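You operate a simulated robot arm through the tools that you are given. There is no shell and no other tool. Be economical: measure what you need, move in short steps, check, and stop when the job is done.

You run a simulated robot arm. Do the job below in one go: nothing can be reset, and whatever is moved stays where it is left.

TASK
One cool box ran warm. Put its bottle in the hold tray, then shut and lock the box again.
Fine: the warm one shows the higher peak on its tag; the other box stays locked.

The check looks at the end state, three seconds after you hand in, the way a careful person would. Anything else that was tipped, shoved, dropped, spilled or broken makes it a failure.

THE ROBOT
A 6-joint arm with a two-finger parallel gripper, fixed in place. Base frame: the origin is at the foot of the arm, x ahead of it, y to its left, z up. Readings come in mm, degrees, newtons and seconds.
With the tool pointing down near the work surface it reaches from about 180 to 760 mm from the base axis. Its first joint turns from -166.0 to 166.0 degrees. Payload 3.91 kg.
The tool frame sits at the grasp point between the pads (the TCP): z along the fingers, y along the line on which they close. The tips reach 30 mm beyond it. Largest opening 110 mm; finger width 20, thickness 10; the body of the gripper, 48 by 112 mm, starts 55 mm behind the TCP.
Orientation is told as [roll, pitch, yaw] about the base's x, y, z axes, in that order, counted from this pose: with the fingers straight down and closing along the base's y, the tool's x points along the base's -x, its y along +y and its z along -z.

THE INTERFACE
- The arm moves only by the tool play_rows. Its argument "targets" is a list of rows, each an object (a shift or turn left out is 0, a gripper value left out holds the last) with "rotation": the turn, a rotation vector about the tool's x, y, z in degrees, a list of three; "xyz": the shift along the tool's x, y, z in mm, a list of three; "fingers": the closure in counts, from 0 (fully open) to 255 (shut). In form: [{"rotation": [ax, ay, az], "xyz": [tx, ty, tz], "fingers": fingers}, ...]. A call has 1 to 20 rows; each row is the pose to reach, as a shift and turn from the pose commanded when the call began, along the tool's axes at that moment. Each row takes 0.2 s and may step no farther than 50 mm and 8.6 degrees from the row before; otherwise, or with a gripper value out of range, the whole call is refused. Where a pose cannot be reached the arm comes as near as it can. A force on the tool above 40 N (or 10 N above the force at the start of the call, whichever is more), or a blocked arm, ends the call early, and 0.2 s more pass. The fingers move at their own pace (about 45 mm/s each) and stop on an object; they squeeze with about 35 N. The grip force told is the motor's: it shows also when the fingers shut on nothing. Time passes only in rows, and 0.2 s behind the last, so rows that repeat a pose let the fingers close. The reply holds the time, the measured pose of the TCP, the force on the tool along the base axes, the opening and the grip force, in the units named above and with some noise.
- Cameras (640 x 400 px; columns grow to the right, rows downward): "scene" is fixed at [398.9, -649, 1509.6]; the picture's right is [0.98, -0.20, 0.00], its down [-0.07, -0.33, -0.94] and it looks along [0.19, 0.92, -0.34] (base axes); focal length 336 px, centre (320, 200). "wrist" rides on the gripper at [71, 22, -107] in the tool frame; the picture's right is [-0.29, 0.96, 0.00], its down [-0.76, -0.23, -0.61] and it looks along [-0.58, -0.18, 0.79] (tool axes); focal length 243 px, centre (320, 200). There is no depth. A picture from a camera that has moved, and an enlarged one, comes with that camera's place and axes in the base frame and with its lens.
- grab_frame(camera): a new picture of that camera. The clock stands still meanwhile.
- slide_trunk(by): slides the trunk up (or, below 0, down) by that many mm; the arm rides with it, the base frame stays. It gives what a move gives, with no picture.
- zoom(camera, box): a new picture of the part [left, top, right, bottom] of that camera's present view, enlarged. The clock stands still meanwhile.
- hand_in(): hands the job in; it is judged then, once.

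Work in short steps. Places have to be worked out from the pictures, the camera data and where the tool is seen: move nearer, look again, correct. Check each grasp and each placing, and mend what went wrong. You have 120 turns and 64 pictures in all, those below and enlarged ones among them. Open the gripper and draw the arm clear of the work before you hand the job in, unless the task says otherwise; then end with one line.

The tools are called after "Request:" as a command line: name --argument value ..., lists and objects as JSON in quotes. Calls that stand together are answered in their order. play_rows: Moves the arm, as the interface text tells. Its arguments: {"type":"object","properties":{"targets":{"type":"array","items":{"type":"object","properties":{"rotation":{"type":"array","items":{"type":"number"}},"xyz":{"type":"array","items":{"type":"number"}},"fingers":{"type":"number"}}}}},"required":["targets"]} The other tools are called the same way: slide_trunk (by) slides the trunk up or down; grab_frame (camera) takes a picture; zoom (camera, box) takes an enlarged picture of a part of a camera's view; hand_in () hands the job in.

At the start:

```text
clock: 0.0
position: [314.1, 86.3, 1417.6]
tcp_rot: [0.1, 0.0, 0.0]
ft_force: [0.3, -0.2, 0.4]
gripper_width: 110.0
grip_force: 0.2
trunk travel left (down, up): [-590.0, 0.0]
```

scene: 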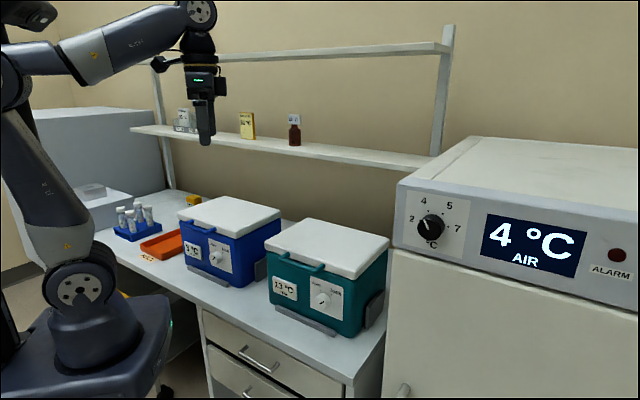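
wrist: 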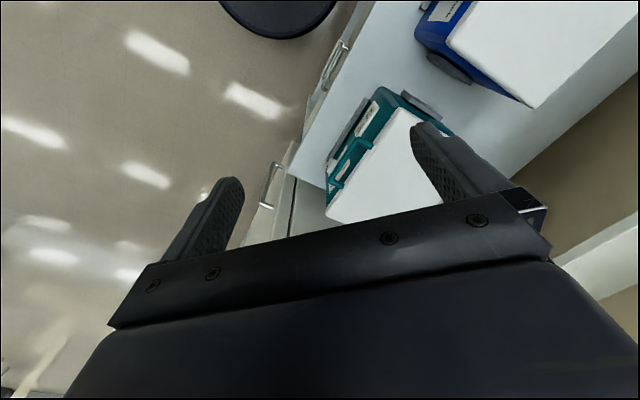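

Two boxes are in view, blue and teal, each with a tag and a knob. I zoom in to read the tags and see the latches and trays.

Request:
zoom --camera "scene" --box '[170, 190, 290, 290]'

Request:
zoom --camera "scene" --box '[260, 210, 400, 345]'

Request:
zoom --camera "scene" --box '[60, 150, 210, 270]'

```text
4.00 times, centred on (230, 240) of scene
camera zoom: at [398.9, -649.0, 1509.6], right [0.98, -0.2, 0.0], down [-0.07, -0.33, -0.94], along [0.19, 0.92, -0.34], focal length 1343 px, centre (680, 40)
```

zoom: 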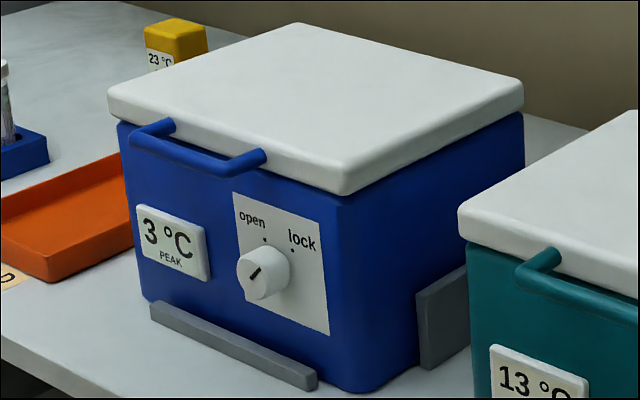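

```text
2.96 times, centred on (330, 278) of scene
camera zoom: at [398.9, -649.0, 1509.6], right [0.98, -0.2, 0.0], down [-0.07, -0.33, -0.94], along [0.19, 0.92, -0.34], focal length 994 px, centre (290, -30)
```

zoom: 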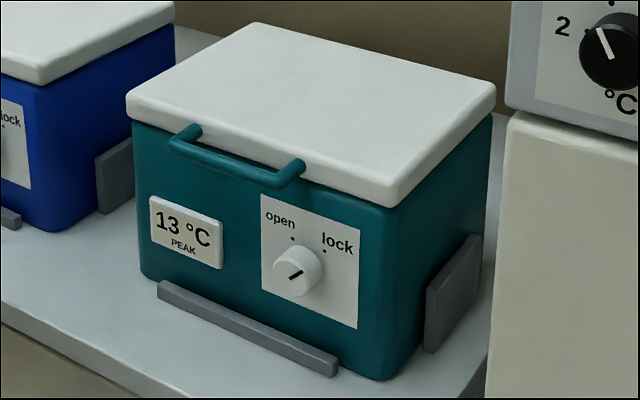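

```text
3.33 times, centred on (135, 210) of scene
camera zoom: at [398.9, -649.0, 1509.6], right [0.98, -0.2, 0.0], down [-0.07, -0.33, -0.94], along [0.19, 0.92, -0.34], focal length 1119 px, centre (937, 167)
```

zoom: 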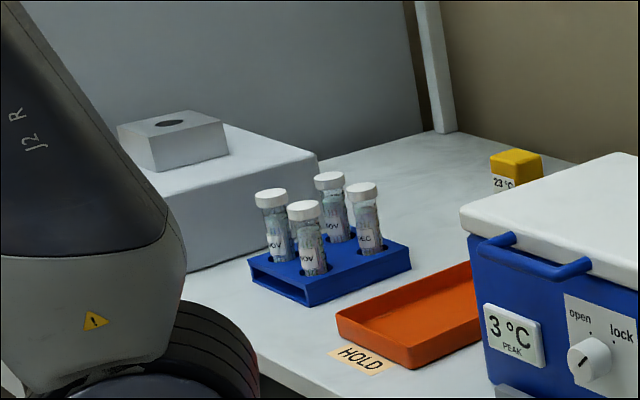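

The teal box (13 °C peak) is the warm one, and its front faces about 45° towards the robot. I turn the tool to match and move to a spot in front of it, high up.

Request:
play_rows --targets '[{"rotation": [0, 0, 7.5], "xyz": [-15, -23, 0]}, {"rotation": [0, 0, 15], "xyz": [-30, -46, 0]}, {"rotation": [0, 0, 22.5], "xyz": [-45, -70, 0]}, {"rotation": [0, 0, 30], "xyz": [-60, -93, 0]}, {"rotation": [0, 0, 37.5], "xyz": [-75, -116, 0]}, {"rotation": [0, 0, 45], "xyz": [-90, -140, 0]}]'

Request:
play_rows --targets '[{"rotation": [-8, 0, 0]}, {"rotation": [-16, 0, 0]}, {"rotation": [-24, 0, 0]}, {"rotation": [-32, 0, 0]}, {"rotation": [-40, 0, 0]}, {"rotation": [-48, 0, 0]}, {"rotation": [-56, 0, 0]}, {"rotation": [-64, 0, 0]}]'

```text
clock: 1.4
position: [404.3, -54.8, 1416.8]
tcp_rot: [0.2, -0.1, -45.0]
ft_force: [0.1, 0.8, -0.7]
gripper_width: 109.9
grip_force: 0.1
trunk travel left (down, up): [-590.0, 0.0]
```

```text
clock: 3.2
position: [404.1, -54.4, 1418.5]
tcp_rot: [64.2, 0.0, -45.0]
ft_force: [-0.7, 0.0, 0.1]
gripper_width: 110.1
grip_force: 0.1
trunk travel left (down, up): [-590.0, 0.0]
```

The turn went as expected, so I lower the trunk and then look with the wrist camera.

Request:
slide_trunk --by -330

Request:
grab_frame --camera "wrist"

Request:
grab_frame --camera "scene"

```text
clock: 6.5
position: [404.6, -55.0, 1089.2]
tcp_rot: [64.2, 0.0, -45.0]
ft_force: [0.0, 0.7, 0.2]
gripper_width: 109.7
grip_force: 0.1
trunk travel left (down, up): [-260.0, 330.0]
```

```text
58 pictures are left
camera wrist: at [293.9, -65.6, 1155.1], right [0.5, 0.09, 0.86], down [0.08, -1.0, 0.06], along [0.86, 0.04, -0.51], focal length 243 px, centre (320, 200)
```

wrist: 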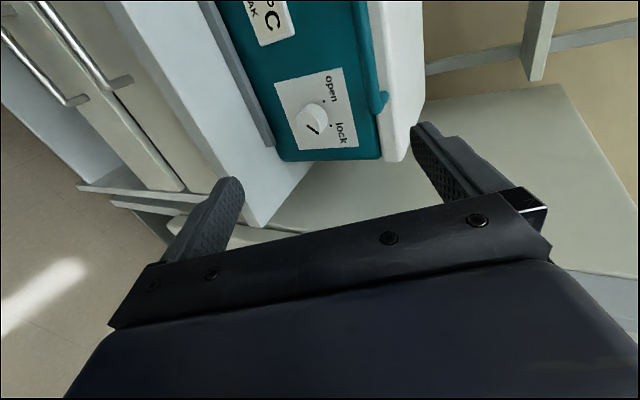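

```text
57 pictures are left
```

scene: 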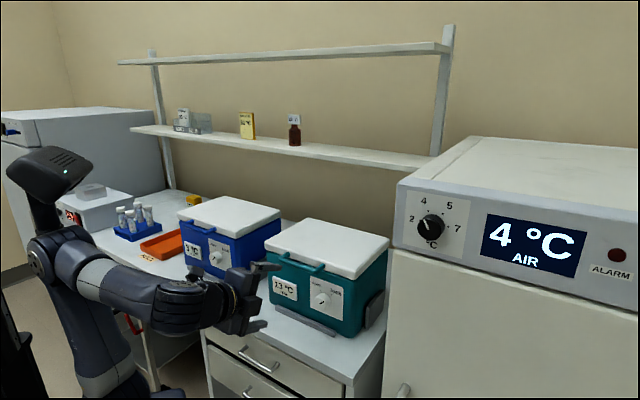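

Request:
zoom --camera "wrist" --box '[230, 0, 430, 170]'

```text
2.35 times, centred on (330, 85) of wrist
camera zoom: at [293.9, -65.6, 1155.1], right [0.5, 0.09, 0.86], down [0.08, -1.0, 0.06], along [0.86, 0.04, -0.51], focal length 571 px, centre (296, 471)
```

zoom: 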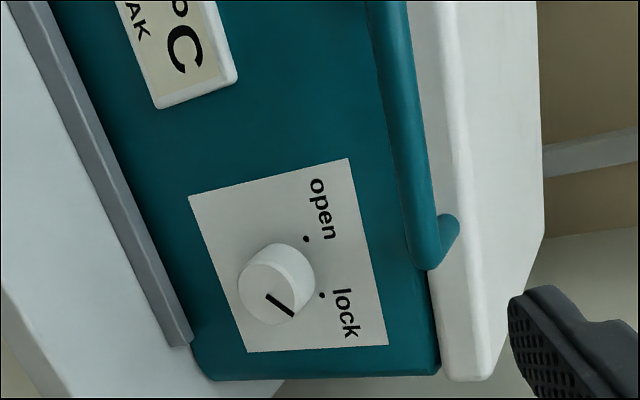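

The knob mark sits on "lock", and "open" is 90° counter-clockwise from there. I judge the knob face at about (550, 53, 977). I'll finish the tilt, pre-turn the tool by +90° so the camera ends up on top, and line up 150 mm ahead of the knob.

Request:
play_rows --targets '[{"rotation": [-8, 0, 0]}, {"rotation": [-16, 0, 0]}, {"rotation": [-24, 0, 0]}, {"rotation": [-25.8, 0, 0]}]'

Request:
play_rows --targets '[{"rotation": [0, 0, 8], "xyz": [-2, -10, 0]}, {"rotation": [0, 0, 16], "xyz": [-4, -20, 0]}, {"rotation": [0, 0, 24], "xyz": [-6, -30, 0]}, {"rotation": [0, 0, 32], "xyz": [-8, -40, 0]}, {"rotation": [0, 0, 40], "xyz": [-10, -50, 0]}, {"rotation": [0, 0, 48], "xyz": [-12, -60, 0]}, {"rotation": [0, 0, 56], "xyz": [-14, -70, 0]}, {"rotation": [0, 0, 64], "xyz": [-16, -80, 0]}, {"rotation": [0, 0, 72], "xyz": [-18, -90, 0]}, {"rotation": [0, 0, 80], "xyz": [-21, -100, 0]}, {"rotation": [0, 0, 88], "xyz": [-24, -110, 0]}, {"rotation": [0, 0, 90], "xyz": [-26, -112, 0]}]'

Request:
grab_frame --camera "wrist"

Request:
grab_frame --camera "scene"

```text
clock: 7.5
position: [404.0, -55.0, 1088.9]
tcp_rot: [89.8, -0.1, -45.0]
ft_force: [0.1, 0.8, -0.4]
gripper_width: 110.1
grip_force: 0.1
trunk travel left (down, up): [-260.0, 330.0]
```

```text
clock: 10.1
position: [422.3, -74.4, 975.9]
tcp_rot: [-46.5, 89.9, 178.4]
ft_force: [-0.3, -0.2, 0.5]
gripper_width: 110.0
grip_force: 0.1
trunk travel left (down, up): [-260.0, 330.0]
```

```text
55 pictures are left
camera wrist: at [363.4, -164.2, 1048.1], right [0.68, -0.68, -0.29], down [-0.6, -0.27, -0.76], along [0.43, 0.69, -0.58], focal length 243 px, centre (320, 200)
```

wrist: 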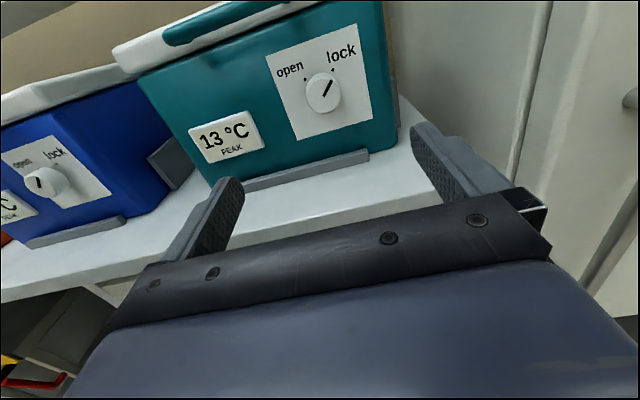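

```text
54 pictures are left
```

scene: 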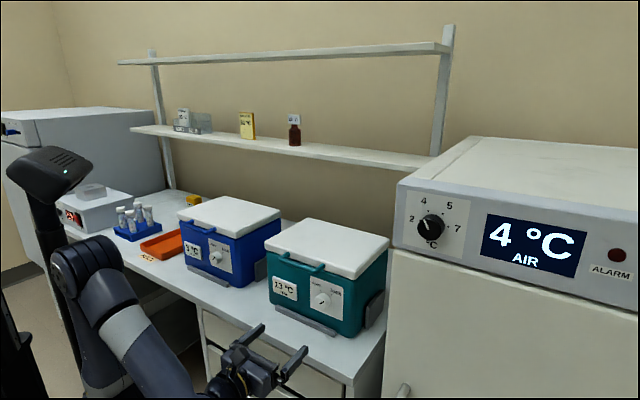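

The knob reads as about (550, 51, 978) in this view too. I advance 110 mm along the tool axis and look again before straddling it.

Request:
play_rows --targets '[{"xyz": [1, 0.5, 37]}, {"xyz": [2, 1, 74]}, {"xyz": [2.6, 1.6, 110]}]'

Request:
grab_frame --camera "wrist"

Request:
zoom --camera "scene" --box '[220, 240, 400, 360]'

```text
clock: 10.8
position: [501.9, 2.8, 981.3]
tcp_rot: [-8.0, 90.0, -143.1]
ft_force: [0.3, -0.1, 0.9]
gripper_width: 110.0
grip_force: 0.1
trunk travel left (down, up): [-260.0, 330.0]
```

```text
53 pictures are left
camera wrist: at [443.6, -86.7, 1053.4], right [0.68, -0.68, -0.29], down [-0.59, -0.27, -0.76], along [0.44, 0.69, -0.58], focal length 243 px, centre (320, 200)
```

wrist: 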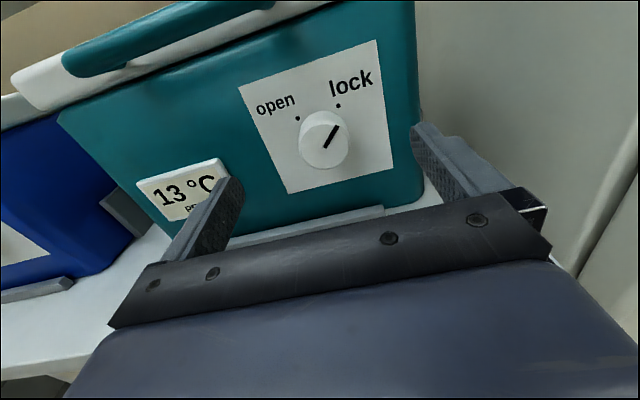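

```text
3.33 times, centred on (310, 300) of scene
camera zoom: at [398.9, -649.0, 1509.6], right [0.98, -0.2, 0.0], down [-0.07, -0.33, -0.94], along [0.19, 0.92, -0.34], focal length 1119 px, centre (353, -133)
```

zoom: 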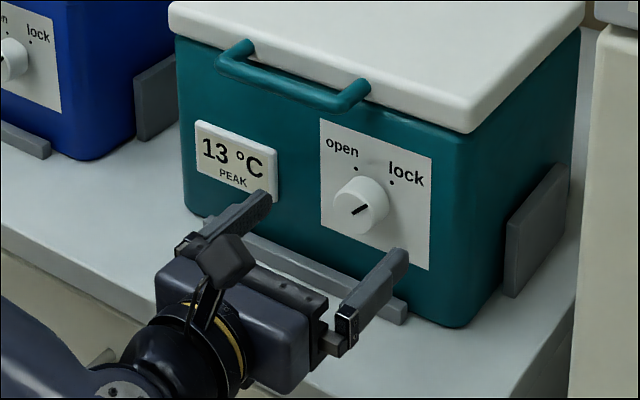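

The knob lies about 2 mm to the right and its face about 65 mm ahead. I advance a further 50 mm and check the overlap.

Request:
play_rows --targets '[{"xyz": [0, 1, 20]}, {"xyz": [0, 2, 35]}, {"xyz": [0, 2.5, 50]}]'

Request:
grab_frame --camera "wrist"

Request:
zoom --camera "scene" --box '[260, 240, 380, 340]'

```text
clock: 11.7
position: [538.3, 36.9, 979.1]
tcp_rot: [-7.5, 89.9, -142.4]
ft_force: [-0.2, -0.7, 0.0]
gripper_width: 110.2
grip_force: 0.1
trunk travel left (down, up): [-260.0, 330.0]
```

```text
51 pictures are left
camera wrist: at [480.1, -52.9, 1050.4], right [0.68, -0.68, -0.29], down [-0.59, -0.27, -0.76], along [0.44, 0.69, -0.58], focal length 243 px, centre (320, 200)
```

wrist: 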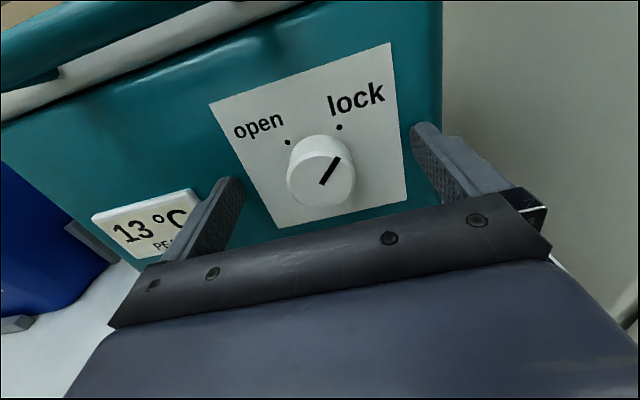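

```text
4.00 times, centred on (320, 290) of scene
camera zoom: at [398.9, -649.0, 1509.6], right [0.98, -0.2, 0.0], down [-0.07, -0.33, -0.94], along [0.19, 0.92, -0.34], focal length 1343 px, centre (320, -160)
```

zoom: 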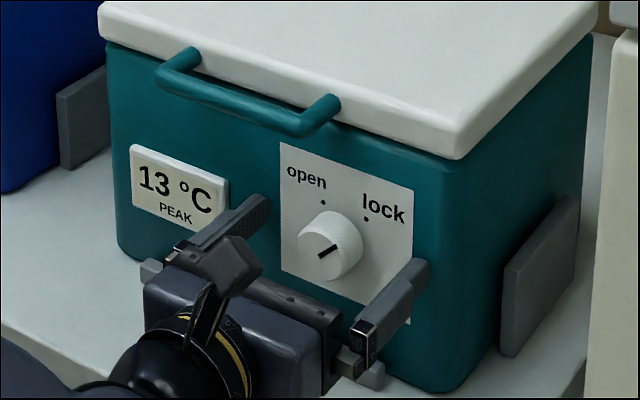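

Request:
zoom --camera "wrist" --box '[200, 100, 440, 250]'

```text
2.67 times, centred on (320, 175) of wrist
camera zoom: at [480.1, -52.9, 1050.4], right [0.68, -0.68, -0.29], down [-0.59, -0.27, -0.76], along [0.44, 0.69, -0.58], focal length 647 px, centre (320, 267)
```

zoom: 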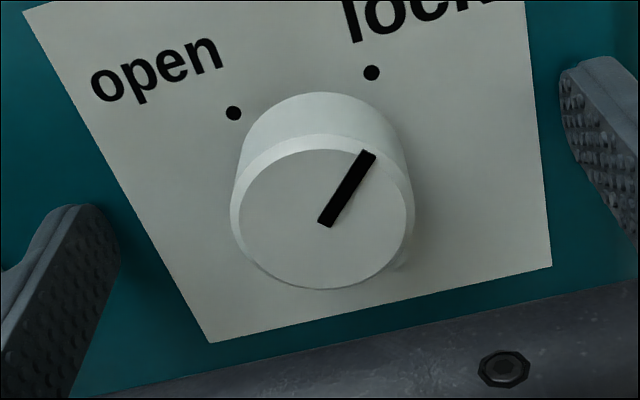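

The knob is centred between the fingers, with its face about 12 mm ahead of the TCP, so the tips overlap it. I lower 3 mm and close.

Request:
play_rows --targets '[{"xyz": [-3, 0, 0], "fingers": 120}, {"xyz": [-3, 0, 2], "fingers": 255}, {"xyz": [-3, 0, 2], "fingers": 255}, {"xyz": [-3, 0, 2], "fingers": 255}, {"xyz": [-3, 0, 2], "fingers": 255}, {"xyz": [-3, 0, 2], "fingers": 255}]'

Request:
zoom --camera "wrist" --box '[200, 100, 440, 250]'

```text
clock: 13.1
position: [539.3, 38.5, 975.6]
tcp_rot: [-7.4, 90.0, -142.3]
ft_force: [3.5, -2.2, 0.0]
gripper_width: 37.4
grip_force: 34.5
trunk travel left (down, up): [-260.0, 330.0]
```

```text
2.67 times, centred on (320, 175) of wrist
camera zoom: at [481.7, -52.5, 1047.4], right [0.68, -0.68, -0.29], down [-0.59, -0.27, -0.76], along [0.44, 0.69, -0.58], focal length 647 px, centre (320, 267)
```

zoom: 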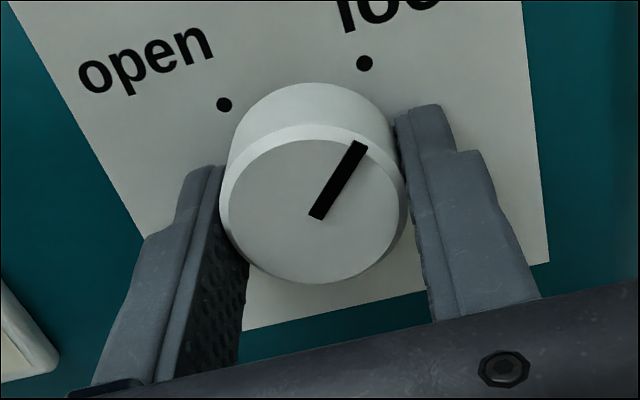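

The knob is gripped at a width of 37 mm. I turn it 90° counter-clockwise.

Request:
play_rows --targets '[{"rotation": [0, 0, -7.5]}, {"rotation": [0, 0, -15]}, {"rotation": [0, 0, -22.5]}, {"rotation": [0, 0, -30]}, {"rotation": [0, 0, -37.5]}, {"rotation": [0, 0, -45]}, {"rotation": [0, 0, -52.5]}, {"rotation": [0, 0, -60]}, {"rotation": [0, 0, -67.5]}, {"rotation": [0, 0, -75]}, {"rotation": [0, 0, -82.5]}, {"rotation": [0, 0, -90]}]'

Request:
zoom --camera "scene" --box '[260, 240, 380, 340]'

Request:
grab_frame --camera "wrist"

```text
clock: 15.7
position: [539.8, 38.7, 980.6]
tcp_rot: [90.3, -0.2, -45.0]
ft_force: [10.3, -10.5, 36.0]
gripper_width: 37.8
grip_force: 35.3
trunk travel left (down, up): [-260.0, 330.0]
```

```text
4.00 times, centred on (320, 290) of scene
camera zoom: at [398.9, -649.0, 1509.6], right [0.98, -0.2, 0.0], down [-0.07, -0.33, -0.94], along [0.19, 0.92, -0.34], focal length 1343 px, centre (320, -160)
```

zoom: 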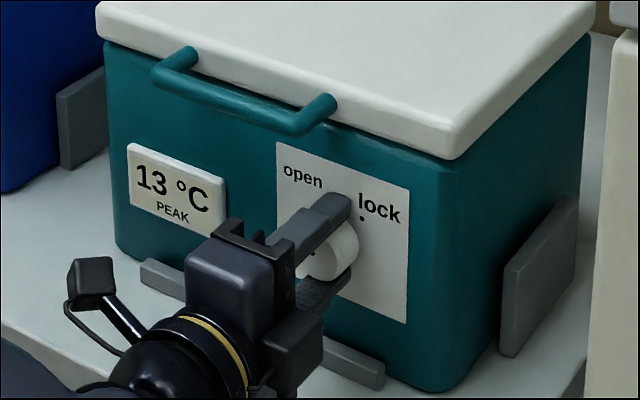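

```text
46 pictures are left
camera wrist: at [414.6, 12.9, 1000.6], right [0.2, -0.21, 0.96], down [0.11, -0.97, -0.23], along [0.97, 0.15, -0.17], focal length 243 px, centre (320, 200)
```

wrist: 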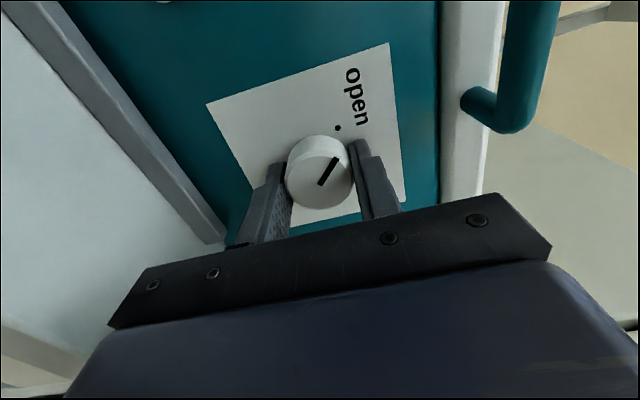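

The mark has turned to "open", though the grip was about 4 mm off-centre and took some side load. I release it and back away 80 mm.

Request:
play_rows --targets '[{"fingers": 110}, {"fingers": 110}, {"fingers": 110}, {"xyz": [0, 0, -30]}, {"xyz": [0, 0, -60]}, {"xyz": [0, 0, -100]}]'

Request:
grab_frame --camera "wrist"

Request:
zoom --camera "scene" --box '[250, 210, 400, 340]'

```text
clock: 17.1
position: [469.8, -31.0, 974.4]
tcp_rot: [89.8, 0.0, -44.9]
ft_force: [0.1, 0.3, 0.6]
gripper_width: 62.5
grip_force: 0.2
trunk travel left (down, up): [-260.0, 330.0]
```

```text
45 pictures are left
camera wrist: at [344.7, -55.8, 997.3], right [0.21, -0.2, 0.96], down [0.11, -0.97, -0.23], along [0.97, 0.15, -0.18], focal length 243 px, centre (320, 200)
```

wrist: 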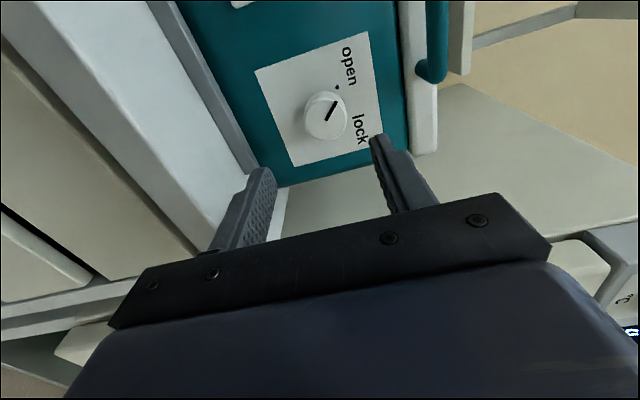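

```text
3.08 times, centred on (325, 275) of scene
camera zoom: at [398.9, -649.0, 1509.6], right [0.98, -0.2, 0.0], down [-0.07, -0.33, -0.94], along [0.19, 0.92, -0.34], focal length 1033 px, centre (305, -31)
```

zoom: 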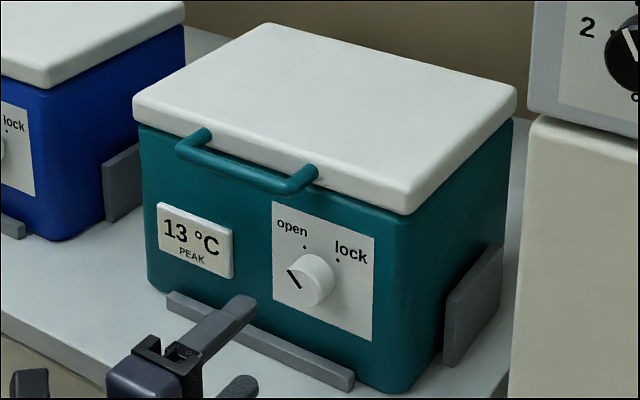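

The knob is on "open", and I judge the handle bar's middle at about z 1069. I raise the trunk 150 mm so the arm can reach over the open lid, then line up ahead of the handle.

Request:
slide_trunk --by 150

Request:
play_rows --targets '[{"xyz": [20, -18, 0]}, {"xyz": [45, -36, 0]}, {"xyz": [66, -55, 5]}]'

Request:
grab_frame --camera "wrist"

Request:
zoom --camera "scene" --box '[210, 210, 370, 310]'

```text
clock: 18.8
position: [468.4, -30.4, 1125.8]
tcp_rot: [89.9, 0.0, -45.1]
ft_force: [1.1, 0.0, 0.1]
gripper_width: 62.7
grip_force: 0.1
trunk travel left (down, up): [-410.0, 180.0]
```

```text
clock: 19.6
position: [423.6, 22.2, 1069.5]
tcp_rot: [89.9, -0.1, -45.1]
ft_force: [-0.7, 0.0, 0.6]
gripper_width: 62.7
grip_force: 0.0
trunk travel left (down, up): [-410.0, 180.0]
```

```text
43 pictures are left
camera wrist: at [300.1, -4.2, 1092.0], right [0.21, -0.2, 0.96], down [0.11, -0.97, -0.23], along [0.97, 0.15, -0.18], focal length 243 px, centre (320, 200)
```

wrist: 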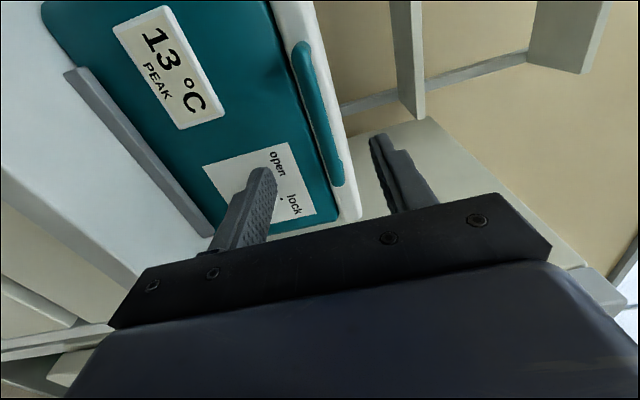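

```text
4.00 times, centred on (290, 260) of scene
camera zoom: at [398.9, -649.0, 1509.6], right [0.98, -0.2, 0.0], down [-0.07, -0.33, -0.94], along [0.19, 0.92, -0.34], focal length 1343 px, centre (440, -40)
```

zoom: 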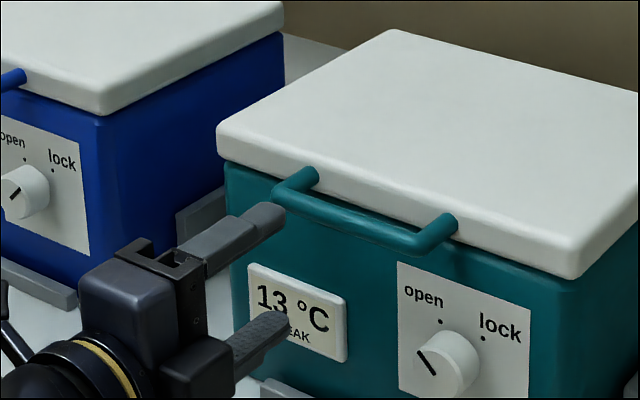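

The bar is about 2 mm up and 8 mm left of my axis. I advance 68 mm and check.

Request:
play_rows --targets '[{"xyz": [4, 1, 30]}, {"xyz": [6, 2, 55]}, {"xyz": [6, 2, 68]}]'

Request:
zoom --camera "wrist" --box '[200, 50, 460, 250]'

Request:
zoom --camera "scene" --box '[240, 220, 360, 300]'

```text
clock: 20.4
position: [469.6, 73.2, 1072.5]
tcp_rot: [89.9, 0.0, -45.0]
ft_force: [-0.6, -1.0, 0.4]
gripper_width: 62.8
grip_force: 0.1
trunk travel left (down, up): [-410.0, 180.0]
```

```text
2.00 times, centred on (330, 150) of wrist
camera zoom: at [345.4, 47.5, 1094.2], right [0.21, -0.2, 0.96], down [0.11, -0.97, -0.23], along [0.97, 0.15, -0.18], focal length 485 px, centre (300, 300)
```

zoom: 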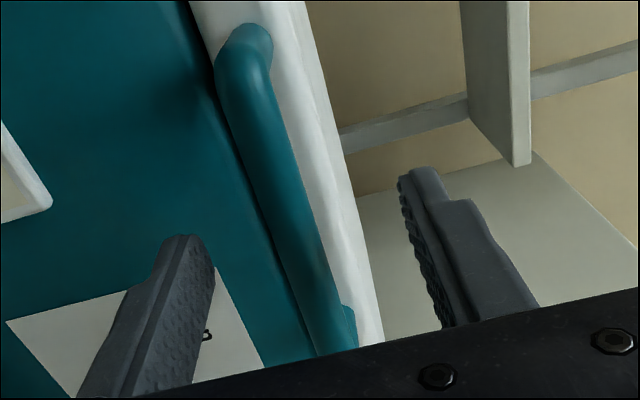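

```text
5.00 times, centred on (300, 260) of scene
camera zoom: at [398.9, -649.0, 1509.6], right [0.98, -0.2, 0.0], down [-0.07, -0.33, -0.94], along [0.19, 0.92, -0.34], focal length 1678 px, centre (420, -100)
```

zoom: 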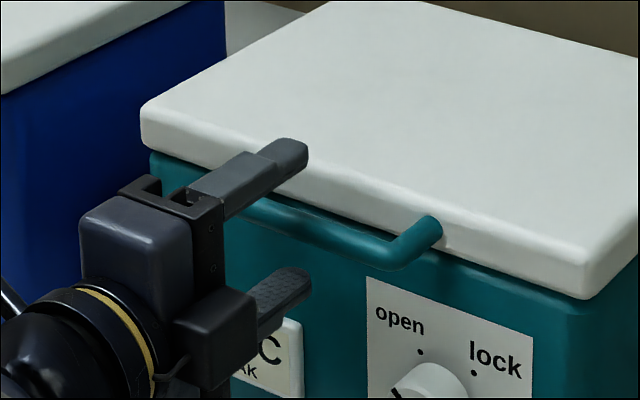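

The bar is between the fingers, so I advance 12 mm, lower 2 mm and close.

Request:
play_rows --targets '[{"xyz": [0, -2, 6]}, {"xyz": [0, -2, 12]}, {"xyz": [0, -2, 12], "fingers": 255}, {"xyz": [0, -2, 12]}, {"xyz": [0, -2, 12]}, {"xyz": [0, -2, 12]}, {"xyz": [0, -2, 12]}]'

Request:
zoom --camera "wrist" --box '[200, 50, 460, 250]'

Request:
zoom --camera "scene" --box '[240, 220, 360, 300]'

```text
clock: 22.0
position: [478.3, 80.2, 1070.3]
tcp_rot: [89.8, -0.1, -45.0]
ft_force: [1.3, 0.8, 4.2]
gripper_width: 13.7
grip_force: 34.9
trunk travel left (down, up): [-410.0, 180.0]
```

```text
2.00 times, centred on (330, 150) of wrist
camera zoom: at [353.8, 54.8, 1092.7], right [0.21, -0.2, 0.96], down [0.11, -0.97, -0.23], along [0.97, 0.15, -0.18], focal length 485 px, centre (300, 300)
```

zoom: 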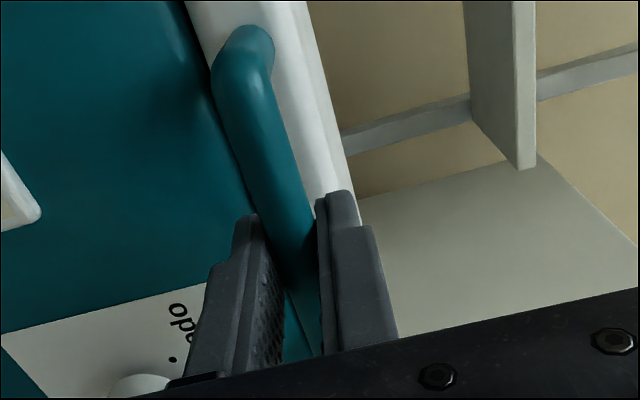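

```text
5.00 times, centred on (300, 260) of scene
camera zoom: at [398.9, -649.0, 1509.6], right [0.98, -0.2, 0.0], down [-0.07, -0.33, -0.94], along [0.19, 0.92, -0.34], focal length 1678 px, centre (420, -100)
```

zoom: 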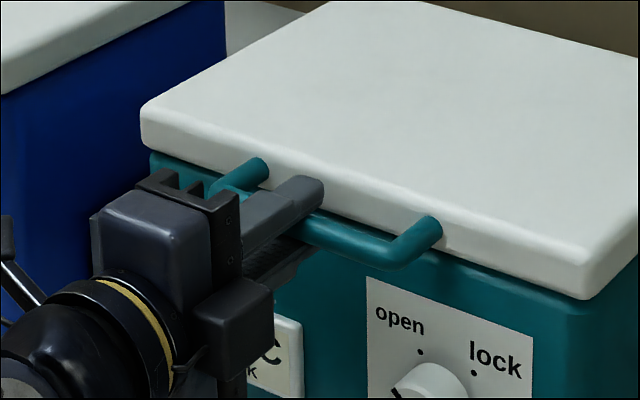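

The bar is gripped at a width of 13.7 mm. I lift the lid along an arc about the back hinge (radius ~240), starting with 20°.

Request:
play_rows --targets '[{"rotation": [4, 0, 0], "xyz": [0, 16.7, 1.2]}, {"rotation": [8, 0, 0], "xyz": [0, 33.3, 3.6]}, {"rotation": [12, 0, 0], "xyz": [0, 49.7, 7.1]}, {"rotation": [16, 0, 0], "xyz": [0, 65.8, 11.8]}, {"rotation": [20, 0, 0], "xyz": [0, 81.5, 17.6]}]'

Request:
grab_frame --camera "scene"

```text
clock: 23.2
position: [490.8, 92.1, 1152.4]
tcp_rot: [69.9, 0.1, -45.1]
ft_force: [-2.9, -5.7, 2.0]
gripper_width: 13.6
grip_force: 35.4
trunk travel left (down, up): [-410.0, 180.0]
```

```text
37 pictures are left
```

scene: 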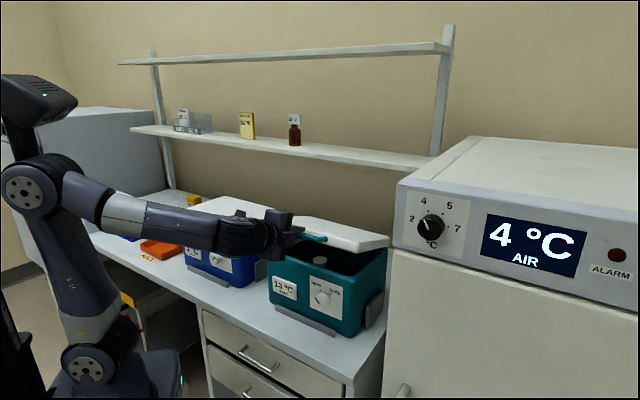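

The lid follows with low force. I continue on the same arc to 70° in total.

Request:
play_rows --targets '[{"rotation": [5, 0, 0], "xyz": [0, 20.9, 1.7]}, {"rotation": [10, 0, 0], "xyz": [0, 41.5, 5.2]}, {"rotation": [15, 0, 0], "xyz": [0, 61.8, 10.5]}, {"rotation": [20, 0, 0], "xyz": [0, 81.5, 17.6]}, {"rotation": [25, 0, 0], "xyz": [0, 100.6, 26.3]}, {"rotation": [30, 0, 0], "xyz": [0, 118.8, 36.7]}, {"rotation": [35, 0, 0], "xyz": [0, 136, 48.6]}, {"rotation": [40, 0, 0], "xyz": [0, 152.2, 61.9]}, {"rotation": [45, 0, 0], "xyz": [0, 167.1, 76.7]}, {"rotation": [50, 0, 0], "xyz": [0, 180.6, 92.6]}]'

Request:
grab_frame --camera "scene"

```text
clock: 25.4
position: [579.7, 186.0, 1285.5]
tcp_rot: [22.1, -1.1, -45.7]
ft_force: [1.7, -12.5, 17.6]
gripper_width: 13.8
grip_force: 34.9
out of reach, approached as far as the arm can: row 10
trunk travel left (down, up): [-410.0, 180.0]
stopped in row 10: the force on the tool passed its limit (the readings are from after the stop); the commanded pose is now the measured one
```

```text
36 pictures are left
```

scene: 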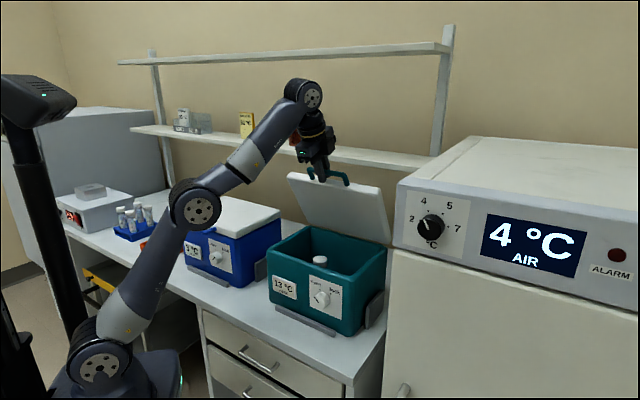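

The arm is near its reach limit, with the lid at about 68° and a white-capped bottle visible inside the box. I loosen the grip a little, keeping the bar caged, to see whether the lid stays up by itself.

Request:
play_rows --targets '[{"fingers": 200}, {"fingers": 200}, {"fingers": 200}]'

Request:
zoom --camera "scene" --box '[260, 80, 420, 280]'

Request:
grab_frame --camera "wrist"

```text
clock: 26.2
position: [581.3, 192.1, 1281.0]
tcp_rot: [21.7, -0.6, -45.4]
ft_force: [0.7, 0.2, 0.0]
gripper_width: 23.7
grip_force: 0.1
trunk travel left (down, up): [-410.0, 180.0]
```

```text
2.00 times, centred on (340, 180) of scene
camera zoom: at [398.9, -649.0, 1509.6], right [0.98, -0.2, 0.0], down [-0.07, -0.33, -0.94], along [0.19, 0.92, -0.34], focal length 671 px, centre (280, 240)
```

zoom: 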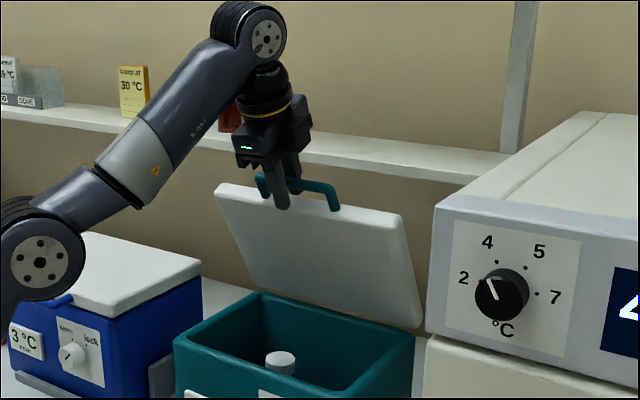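

```text
34 pictures are left
camera wrist: at [517.8, 228.6, 1388.2], right [0.83, 0.42, 0.36], down [0.22, -0.84, 0.49], along [0.51, -0.33, -0.8], focal length 243 px, centre (320, 200)
```

wrist: 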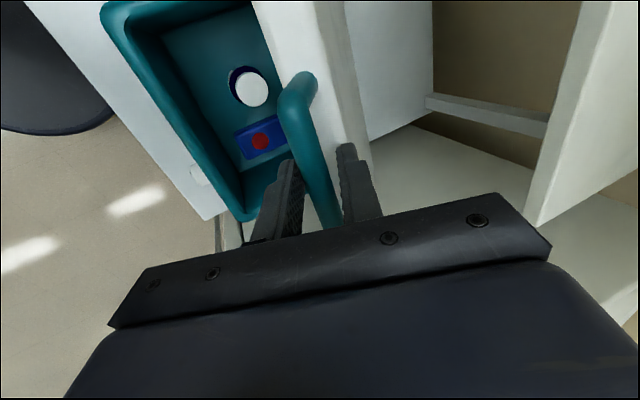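

Request:
play_rows --targets '[{"fingers": 140}, {"fingers": 140}, {"fingers": 140}, {"fingers": 140}]'

Request:
zoom --camera "wrist" --box '[200, 0, 440, 250]'

```text
clock: 27.2
position: [580.4, 190.4, 1282.0]
tcp_rot: [21.7, -0.7, -45.5]
ft_force: [-0.3, -0.7, 0.2]
gripper_width: 49.6
grip_force: 0.1
trunk travel left (down, up): [-410.0, 180.0]
```

```text
1.60 times, centred on (320, 125) of wrist
camera zoom: at [517.7, 228.3, 1388.5], right [0.83, 0.42, 0.36], down [0.22, -0.85, 0.49], along [0.51, -0.33, -0.8], focal length 388 px, centre (320, 320)
```

zoom: 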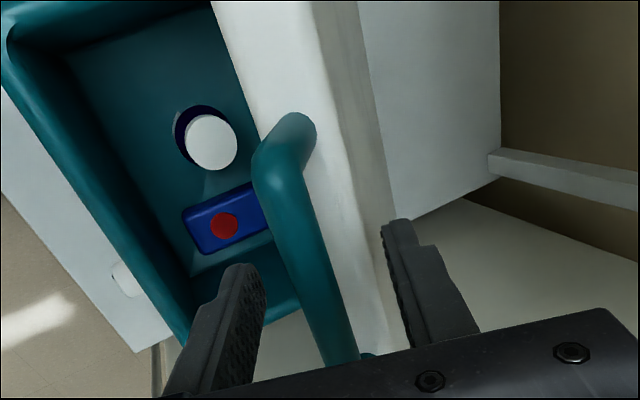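

The bar stays put between the open fingers, so the lid holds itself by friction. It has to open further to clear the gripper, so I raise the trunk fully, which slides the fingers straight off the bar.

Request:
slide_trunk --by 40

Request:
slide_trunk --by 100

Request:
grab_frame --camera "scene"

Request:
grab_frame --camera "wrist"

```text
clock: 28.1
position: [580.0, 189.6, 1321.6]
tcp_rot: [21.7, -0.7, -45.6]
ft_force: [-0.6, 0.0, -0.4]
gripper_width: 49.4
grip_force: 0.1
trunk travel left (down, up): [-450.0, 140.0]
```

```text
clock: 29.4
position: [580.4, 189.6, 1421.3]
tcp_rot: [21.8, -0.6, -45.6]
ft_force: [0.1, -0.9, -0.3]
gripper_width: 49.5
grip_force: 0.2
trunk travel left (down, up): [-550.0, 40.0]
```

```text
32 pictures are left
```

scene: 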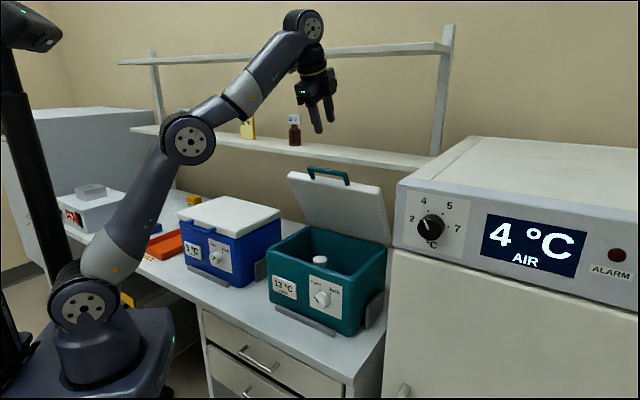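

```text
31 pictures are left
camera wrist: at [517.9, 228.4, 1528.4], right [0.83, 0.42, 0.36], down [0.22, -0.85, 0.49], along [0.51, -0.33, -0.8], focal length 243 px, centre (320, 200)
```

wrist: 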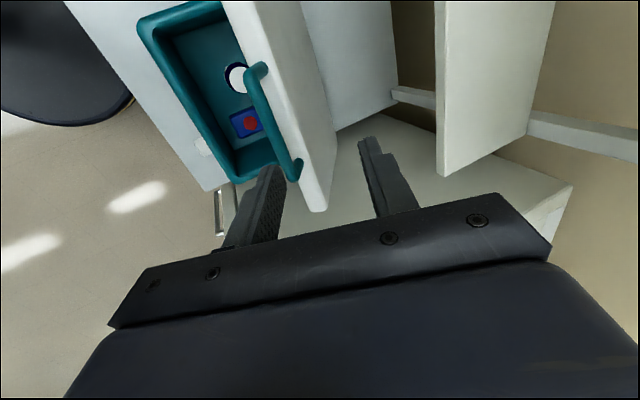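

The lid holds. I back off from the box, tilt the tool forward and close the fingers, then go lower to push the lid's inner face.

Request:
play_rows --targets '[{"rotation": [-7, 0, 0], "xyz": [0, -37, -15], "fingers": 255}, {"rotation": [-14, 0, 0], "xyz": [0, -74, -30]}, {"rotation": [-21, 0, 0], "xyz": [0, -111, -44]}, {"rotation": [-28, 0, 0], "xyz": [0, -148, -59]}, {"rotation": [-35.3, 0, 0], "xyz": [0, -185, -74]}]'

Request:
play_rows --targets '[{"xyz": [0, -34, 22]}, {"xyz": [0, -69, 45]}, {"xyz": [0, -104, 67]}, {"xyz": [0, -138, 90]}, {"xyz": [0, -173, 112]}]'

Request:
grab_frame --camera "scene"

```text
clock: 30.6
position: [438.0, 50.6, 1421.1]
tcp_rot: [57.0, -0.8, -45.5]
ft_force: [0.5, 0.2, -0.1]
gripper_width: 0.0
grip_force: 35.2
trunk travel left (down, up): [-550.0, 40.0]
```

```text
clock: 31.8
position: [439.5, 46.8, 1214.7]
tcp_rot: [57.0, -0.9, -45.5]
ft_force: [-0.1, 0.2, -0.5]
gripper_width: 0.0
grip_force: 34.6
trunk travel left (down, up): [-550.0, 40.0]
```

```text
30 pictures are left
```

scene: 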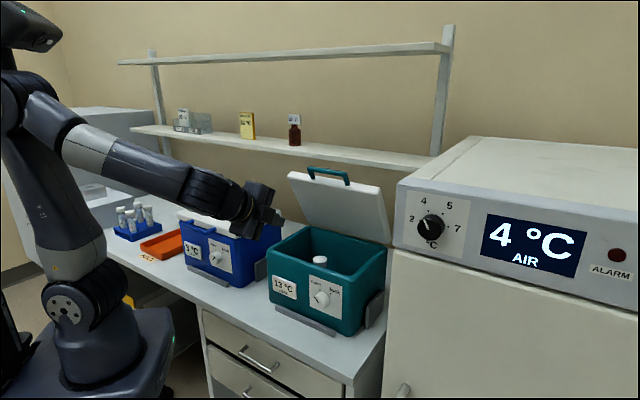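

The tips are about 200 mm short of the lid's inner face. I push forward horizontally until the lid passes upright.

Request:
play_rows --targets '[{"xyz": [0, 22, 33.5]}, {"xyz": [0, 44, 67]}, {"xyz": [0, 66, 101]}, {"xyz": [0, 87, 134]}, {"xyz": [0, 103.5, 159.5]}, {"xyz": [0, 114, 176]}, {"xyz": [0, 125, 193]}, {"xyz": [0, 136, 210]}, {"xyz": [0, 144, 222]}, {"xyz": [0, 150, 231]}]'

Request:
grab_frame --camera "scene"

```text
clock: 34.0
position: [637.1, 241.7, 1215.2]
tcp_rot: [57.0, -0.8, -45.5]
ft_force: [0.1, 0.6, 0.4]
gripper_width: 0.0
grip_force: 35.1
trunk travel left (down, up): [-550.0, 40.0]
```

```text
29 pictures are left
```

scene: 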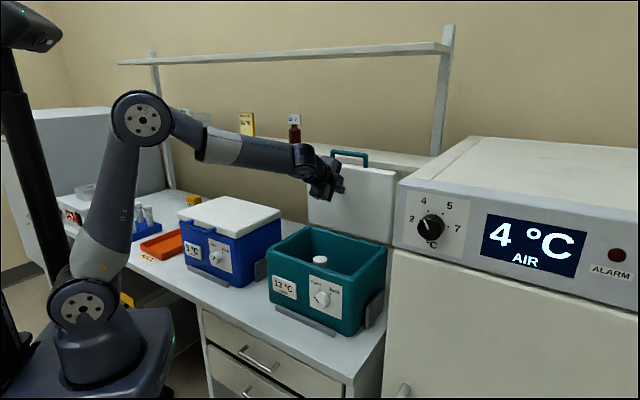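

The lid is about upright with almost no force. I push 20 mm further for clearance, then back away and look.

Request:
play_rows --targets '[{"xyz": [0, 3, 4]}, {"xyz": [0, 6, 9]}, {"xyz": [0, 9, 13]}, {"xyz": [0, 11, 17]}, {"xyz": [0, 11, 17]}]'

Request:
play_rows --targets '[{"xyz": [0, -10, -16]}, {"xyz": [0, -32, -49]}, {"xyz": [0, -55, -84]}, {"xyz": [0, -76, -117]}]'

Request:
zoom --camera "scene" --box '[220, 130, 420, 350]'

Request:
grab_frame --camera "wrist"

```text
clock: 35.2
position: [650.3, 255.6, 1216.3]
tcp_rot: [57.0, -0.7, -45.6]
ft_force: [-0.5, -0.3, 0.5]
gripper_width: 0.0
grip_force: 34.7
trunk travel left (down, up): [-550.0, 40.0]
```

```text
clock: 36.2
position: [551.7, 157.4, 1215.5]
tcp_rot: [57.1, -0.8, -45.4]
ft_force: [0.1, -0.5, -0.6]
gripper_width: 0.1
grip_force: 34.9
trunk travel left (down, up): [-550.0, 40.0]
```

```text
1.82 times, centred on (320, 240) of scene
camera zoom: at [398.9, -649.0, 1509.6], right [0.98, -0.2, 0.0], down [-0.07, -0.33, -0.94], along [0.19, 0.92, -0.34], focal length 610 px, centre (320, 127)
```

zoom: 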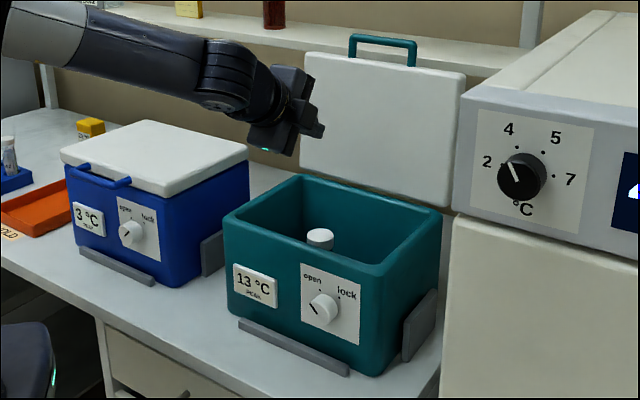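

```text
27 pictures are left
camera wrist: at [446.6, 153.8, 1291.2], right [0.57, 0.17, 0.81], down [0.08, -0.99, 0.15], along [0.82, -0.02, -0.57], focal length 243 px, centre (320, 200)
```

wrist: 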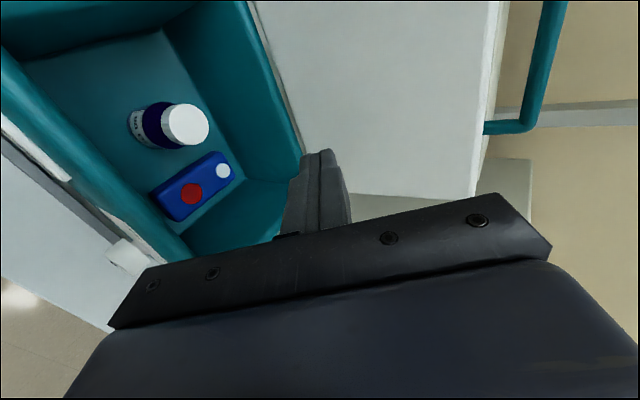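

The lid is now a bit past upright and stays there. The bottle cap's top triangulates to (575, 204, 1011), with a small logger beside it. I turn the tool to point straight down above the bottle, closing along the box's depth, with the fingers at about 80 mm.

Request:
play_rows --targets '[{"rotation": [8, 0, 0], "xyz": [2, 2, 7], "fingers": 70}, {"rotation": [16, 0, 0], "xyz": [4, 4, 14]}, {"rotation": [24, 0, 0], "xyz": [7, 6, 21]}, {"rotation": [32, 0, 0], "xyz": [9, 8, 28]}, {"rotation": [40, 0, 0], "xyz": [12, 10, 35]}, {"rotation": [48, 0, 0], "xyz": [14, 12, 42]}, {"rotation": [55, 0, 0], "xyz": [16.5, 14, 49]}, {"rotation": [57, 0.7, 0], "xyz": [16.5, 14, 49]}]'

Request:
grab_frame --camera "wrist"

Request:
zoom --camera "scene" --box '[220, 60, 420, 340]'

```text
clock: 38.0
position: [575.4, 203.7, 1199.7]
tcp_rot: [-0.2, -0.1, -45.1]
ft_force: [1.0, -0.4, 0.5]
gripper_width: 79.8
grip_force: 0.0
trunk travel left (down, up): [-550.0, 40.0]
```

```text
26 pictures are left
camera wrist: at [542.2, 269.7, 1307.3], right [0.88, 0.47, 0.0], down [0.37, -0.7, 0.61], along [0.29, -0.54, -0.79], focal length 243 px, centre (320, 200)
```

wrist: 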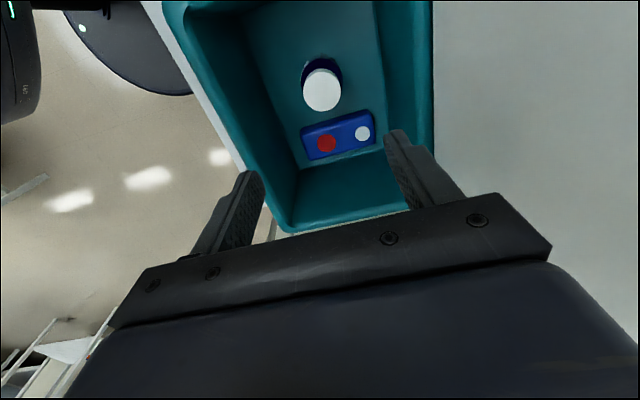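

```text
1.43 times, centred on (320, 200) of scene
camera zoom: at [398.9, -649.0, 1509.6], right [0.98, -0.2, 0.0], down [-0.07, -0.33, -0.94], along [0.19, 0.92, -0.34], focal length 480 px, centre (320, 200)
```

zoom: 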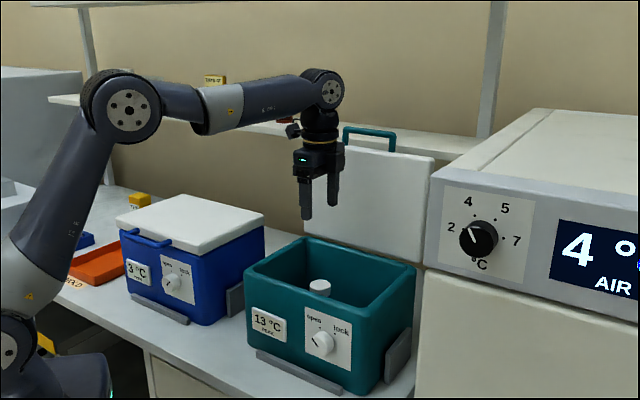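

The cap sits about 4 mm left and 2 mm ahead of my axis. I descend 130 mm with that correction and look again.

Request:
play_rows --targets '[{"xyz": [2, 1, 35]}, {"xyz": [4, 2, 70]}, {"xyz": [4, 2, 100]}, {"xyz": [4, 2, 130]}]'

Request:
grab_frame --camera "wrist"

```text
clock: 39.0
position: [575.1, 208.5, 1069.8]
tcp_rot: [0.0, -0.2, -45.1]
ft_force: [0.4, 0.8, -0.1]
gripper_width: 80.0
grip_force: 0.0
trunk travel left (down, up): [-550.0, 40.0]
```

```text
24 pictures are left
camera wrist: at [541.4, 274.4, 1177.1], right [0.88, 0.47, 0.0], down [0.37, -0.7, 0.61], along [0.29, -0.54, -0.79], focal length 243 px, centre (320, 200)
```

wrist: 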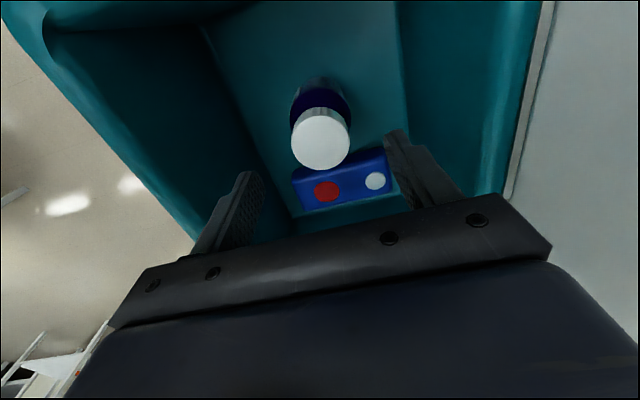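

The cap is centred, so I go down another 80 mm and close on it.

Request:
play_rows --targets '[{"xyz": [1, 0, 30]}, {"xyz": [1, 0, 55]}, {"xyz": [1, 0, 70]}, {"xyz": [1, 0, 80]}, {"xyz": [1, 0, 80], "fingers": 255}, {"xyz": [1, 0, 80]}, {"xyz": [1, 0, 80]}, {"xyz": [1, 0, 80]}]'

Request:
grab_frame --camera "wrist"

```text
clock: 40.8
position: [572.9, 208.9, 991.0]
tcp_rot: [0.0, -0.2, -45.1]
ft_force: [0.8, 0.9, -0.6]
gripper_width: 54.9
grip_force: 34.8
trunk travel left (down, up): [-550.0, 40.0]
```

```text
23 pictures are left
camera wrist: at [540.7, 274.6, 1098.2], right [0.88, 0.47, 0.0], down [0.37, -0.7, 0.61], along [0.29, -0.54, -0.79], focal length 243 px, centre (320, 200)
```

wrist: 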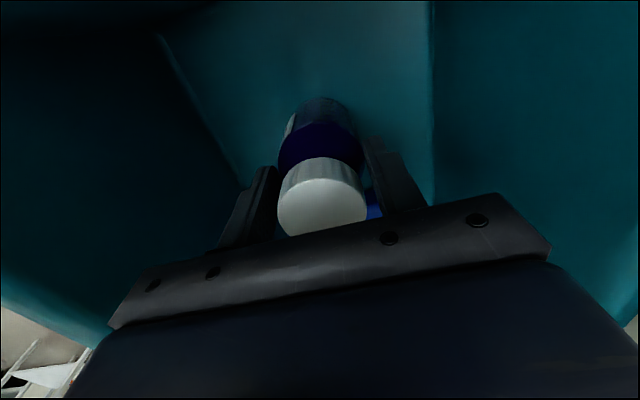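

The bottle is gripped on its body at 55 mm. I lift straight up and check.

Request:
play_rows --targets '[{"xyz": [0, 0, -15]}, {"xyz": [0, 0, -40]}, {"xyz": [0, 0, -80]}, {"xyz": [0, 0, -120]}, {"xyz": [0, 0, -160]}, {"xyz": [0, 0, -200]}, {"xyz": [0, 0, -240]}]'

Request:
grab_frame --camera "scene"

```text
clock: 42.4
position: [572.0, 207.3, 1230.5]
tcp_rot: [-0.1, -0.1, -45.1]
ft_force: [-0.5, -0.1, -2.3]
gripper_width: 54.7
grip_force: 34.9
trunk travel left (down, up): [-550.0, 40.0]
```

```text
22 pictures are left
```

scene: 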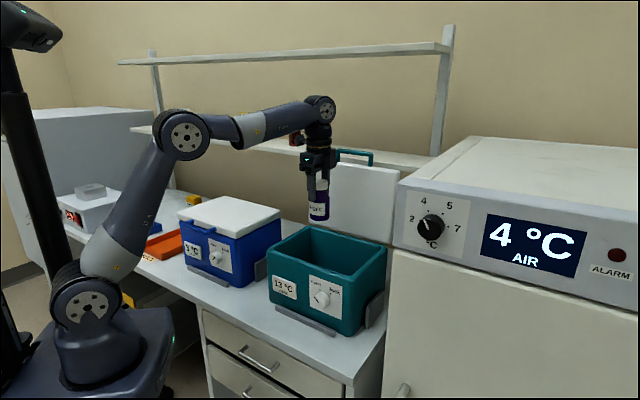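

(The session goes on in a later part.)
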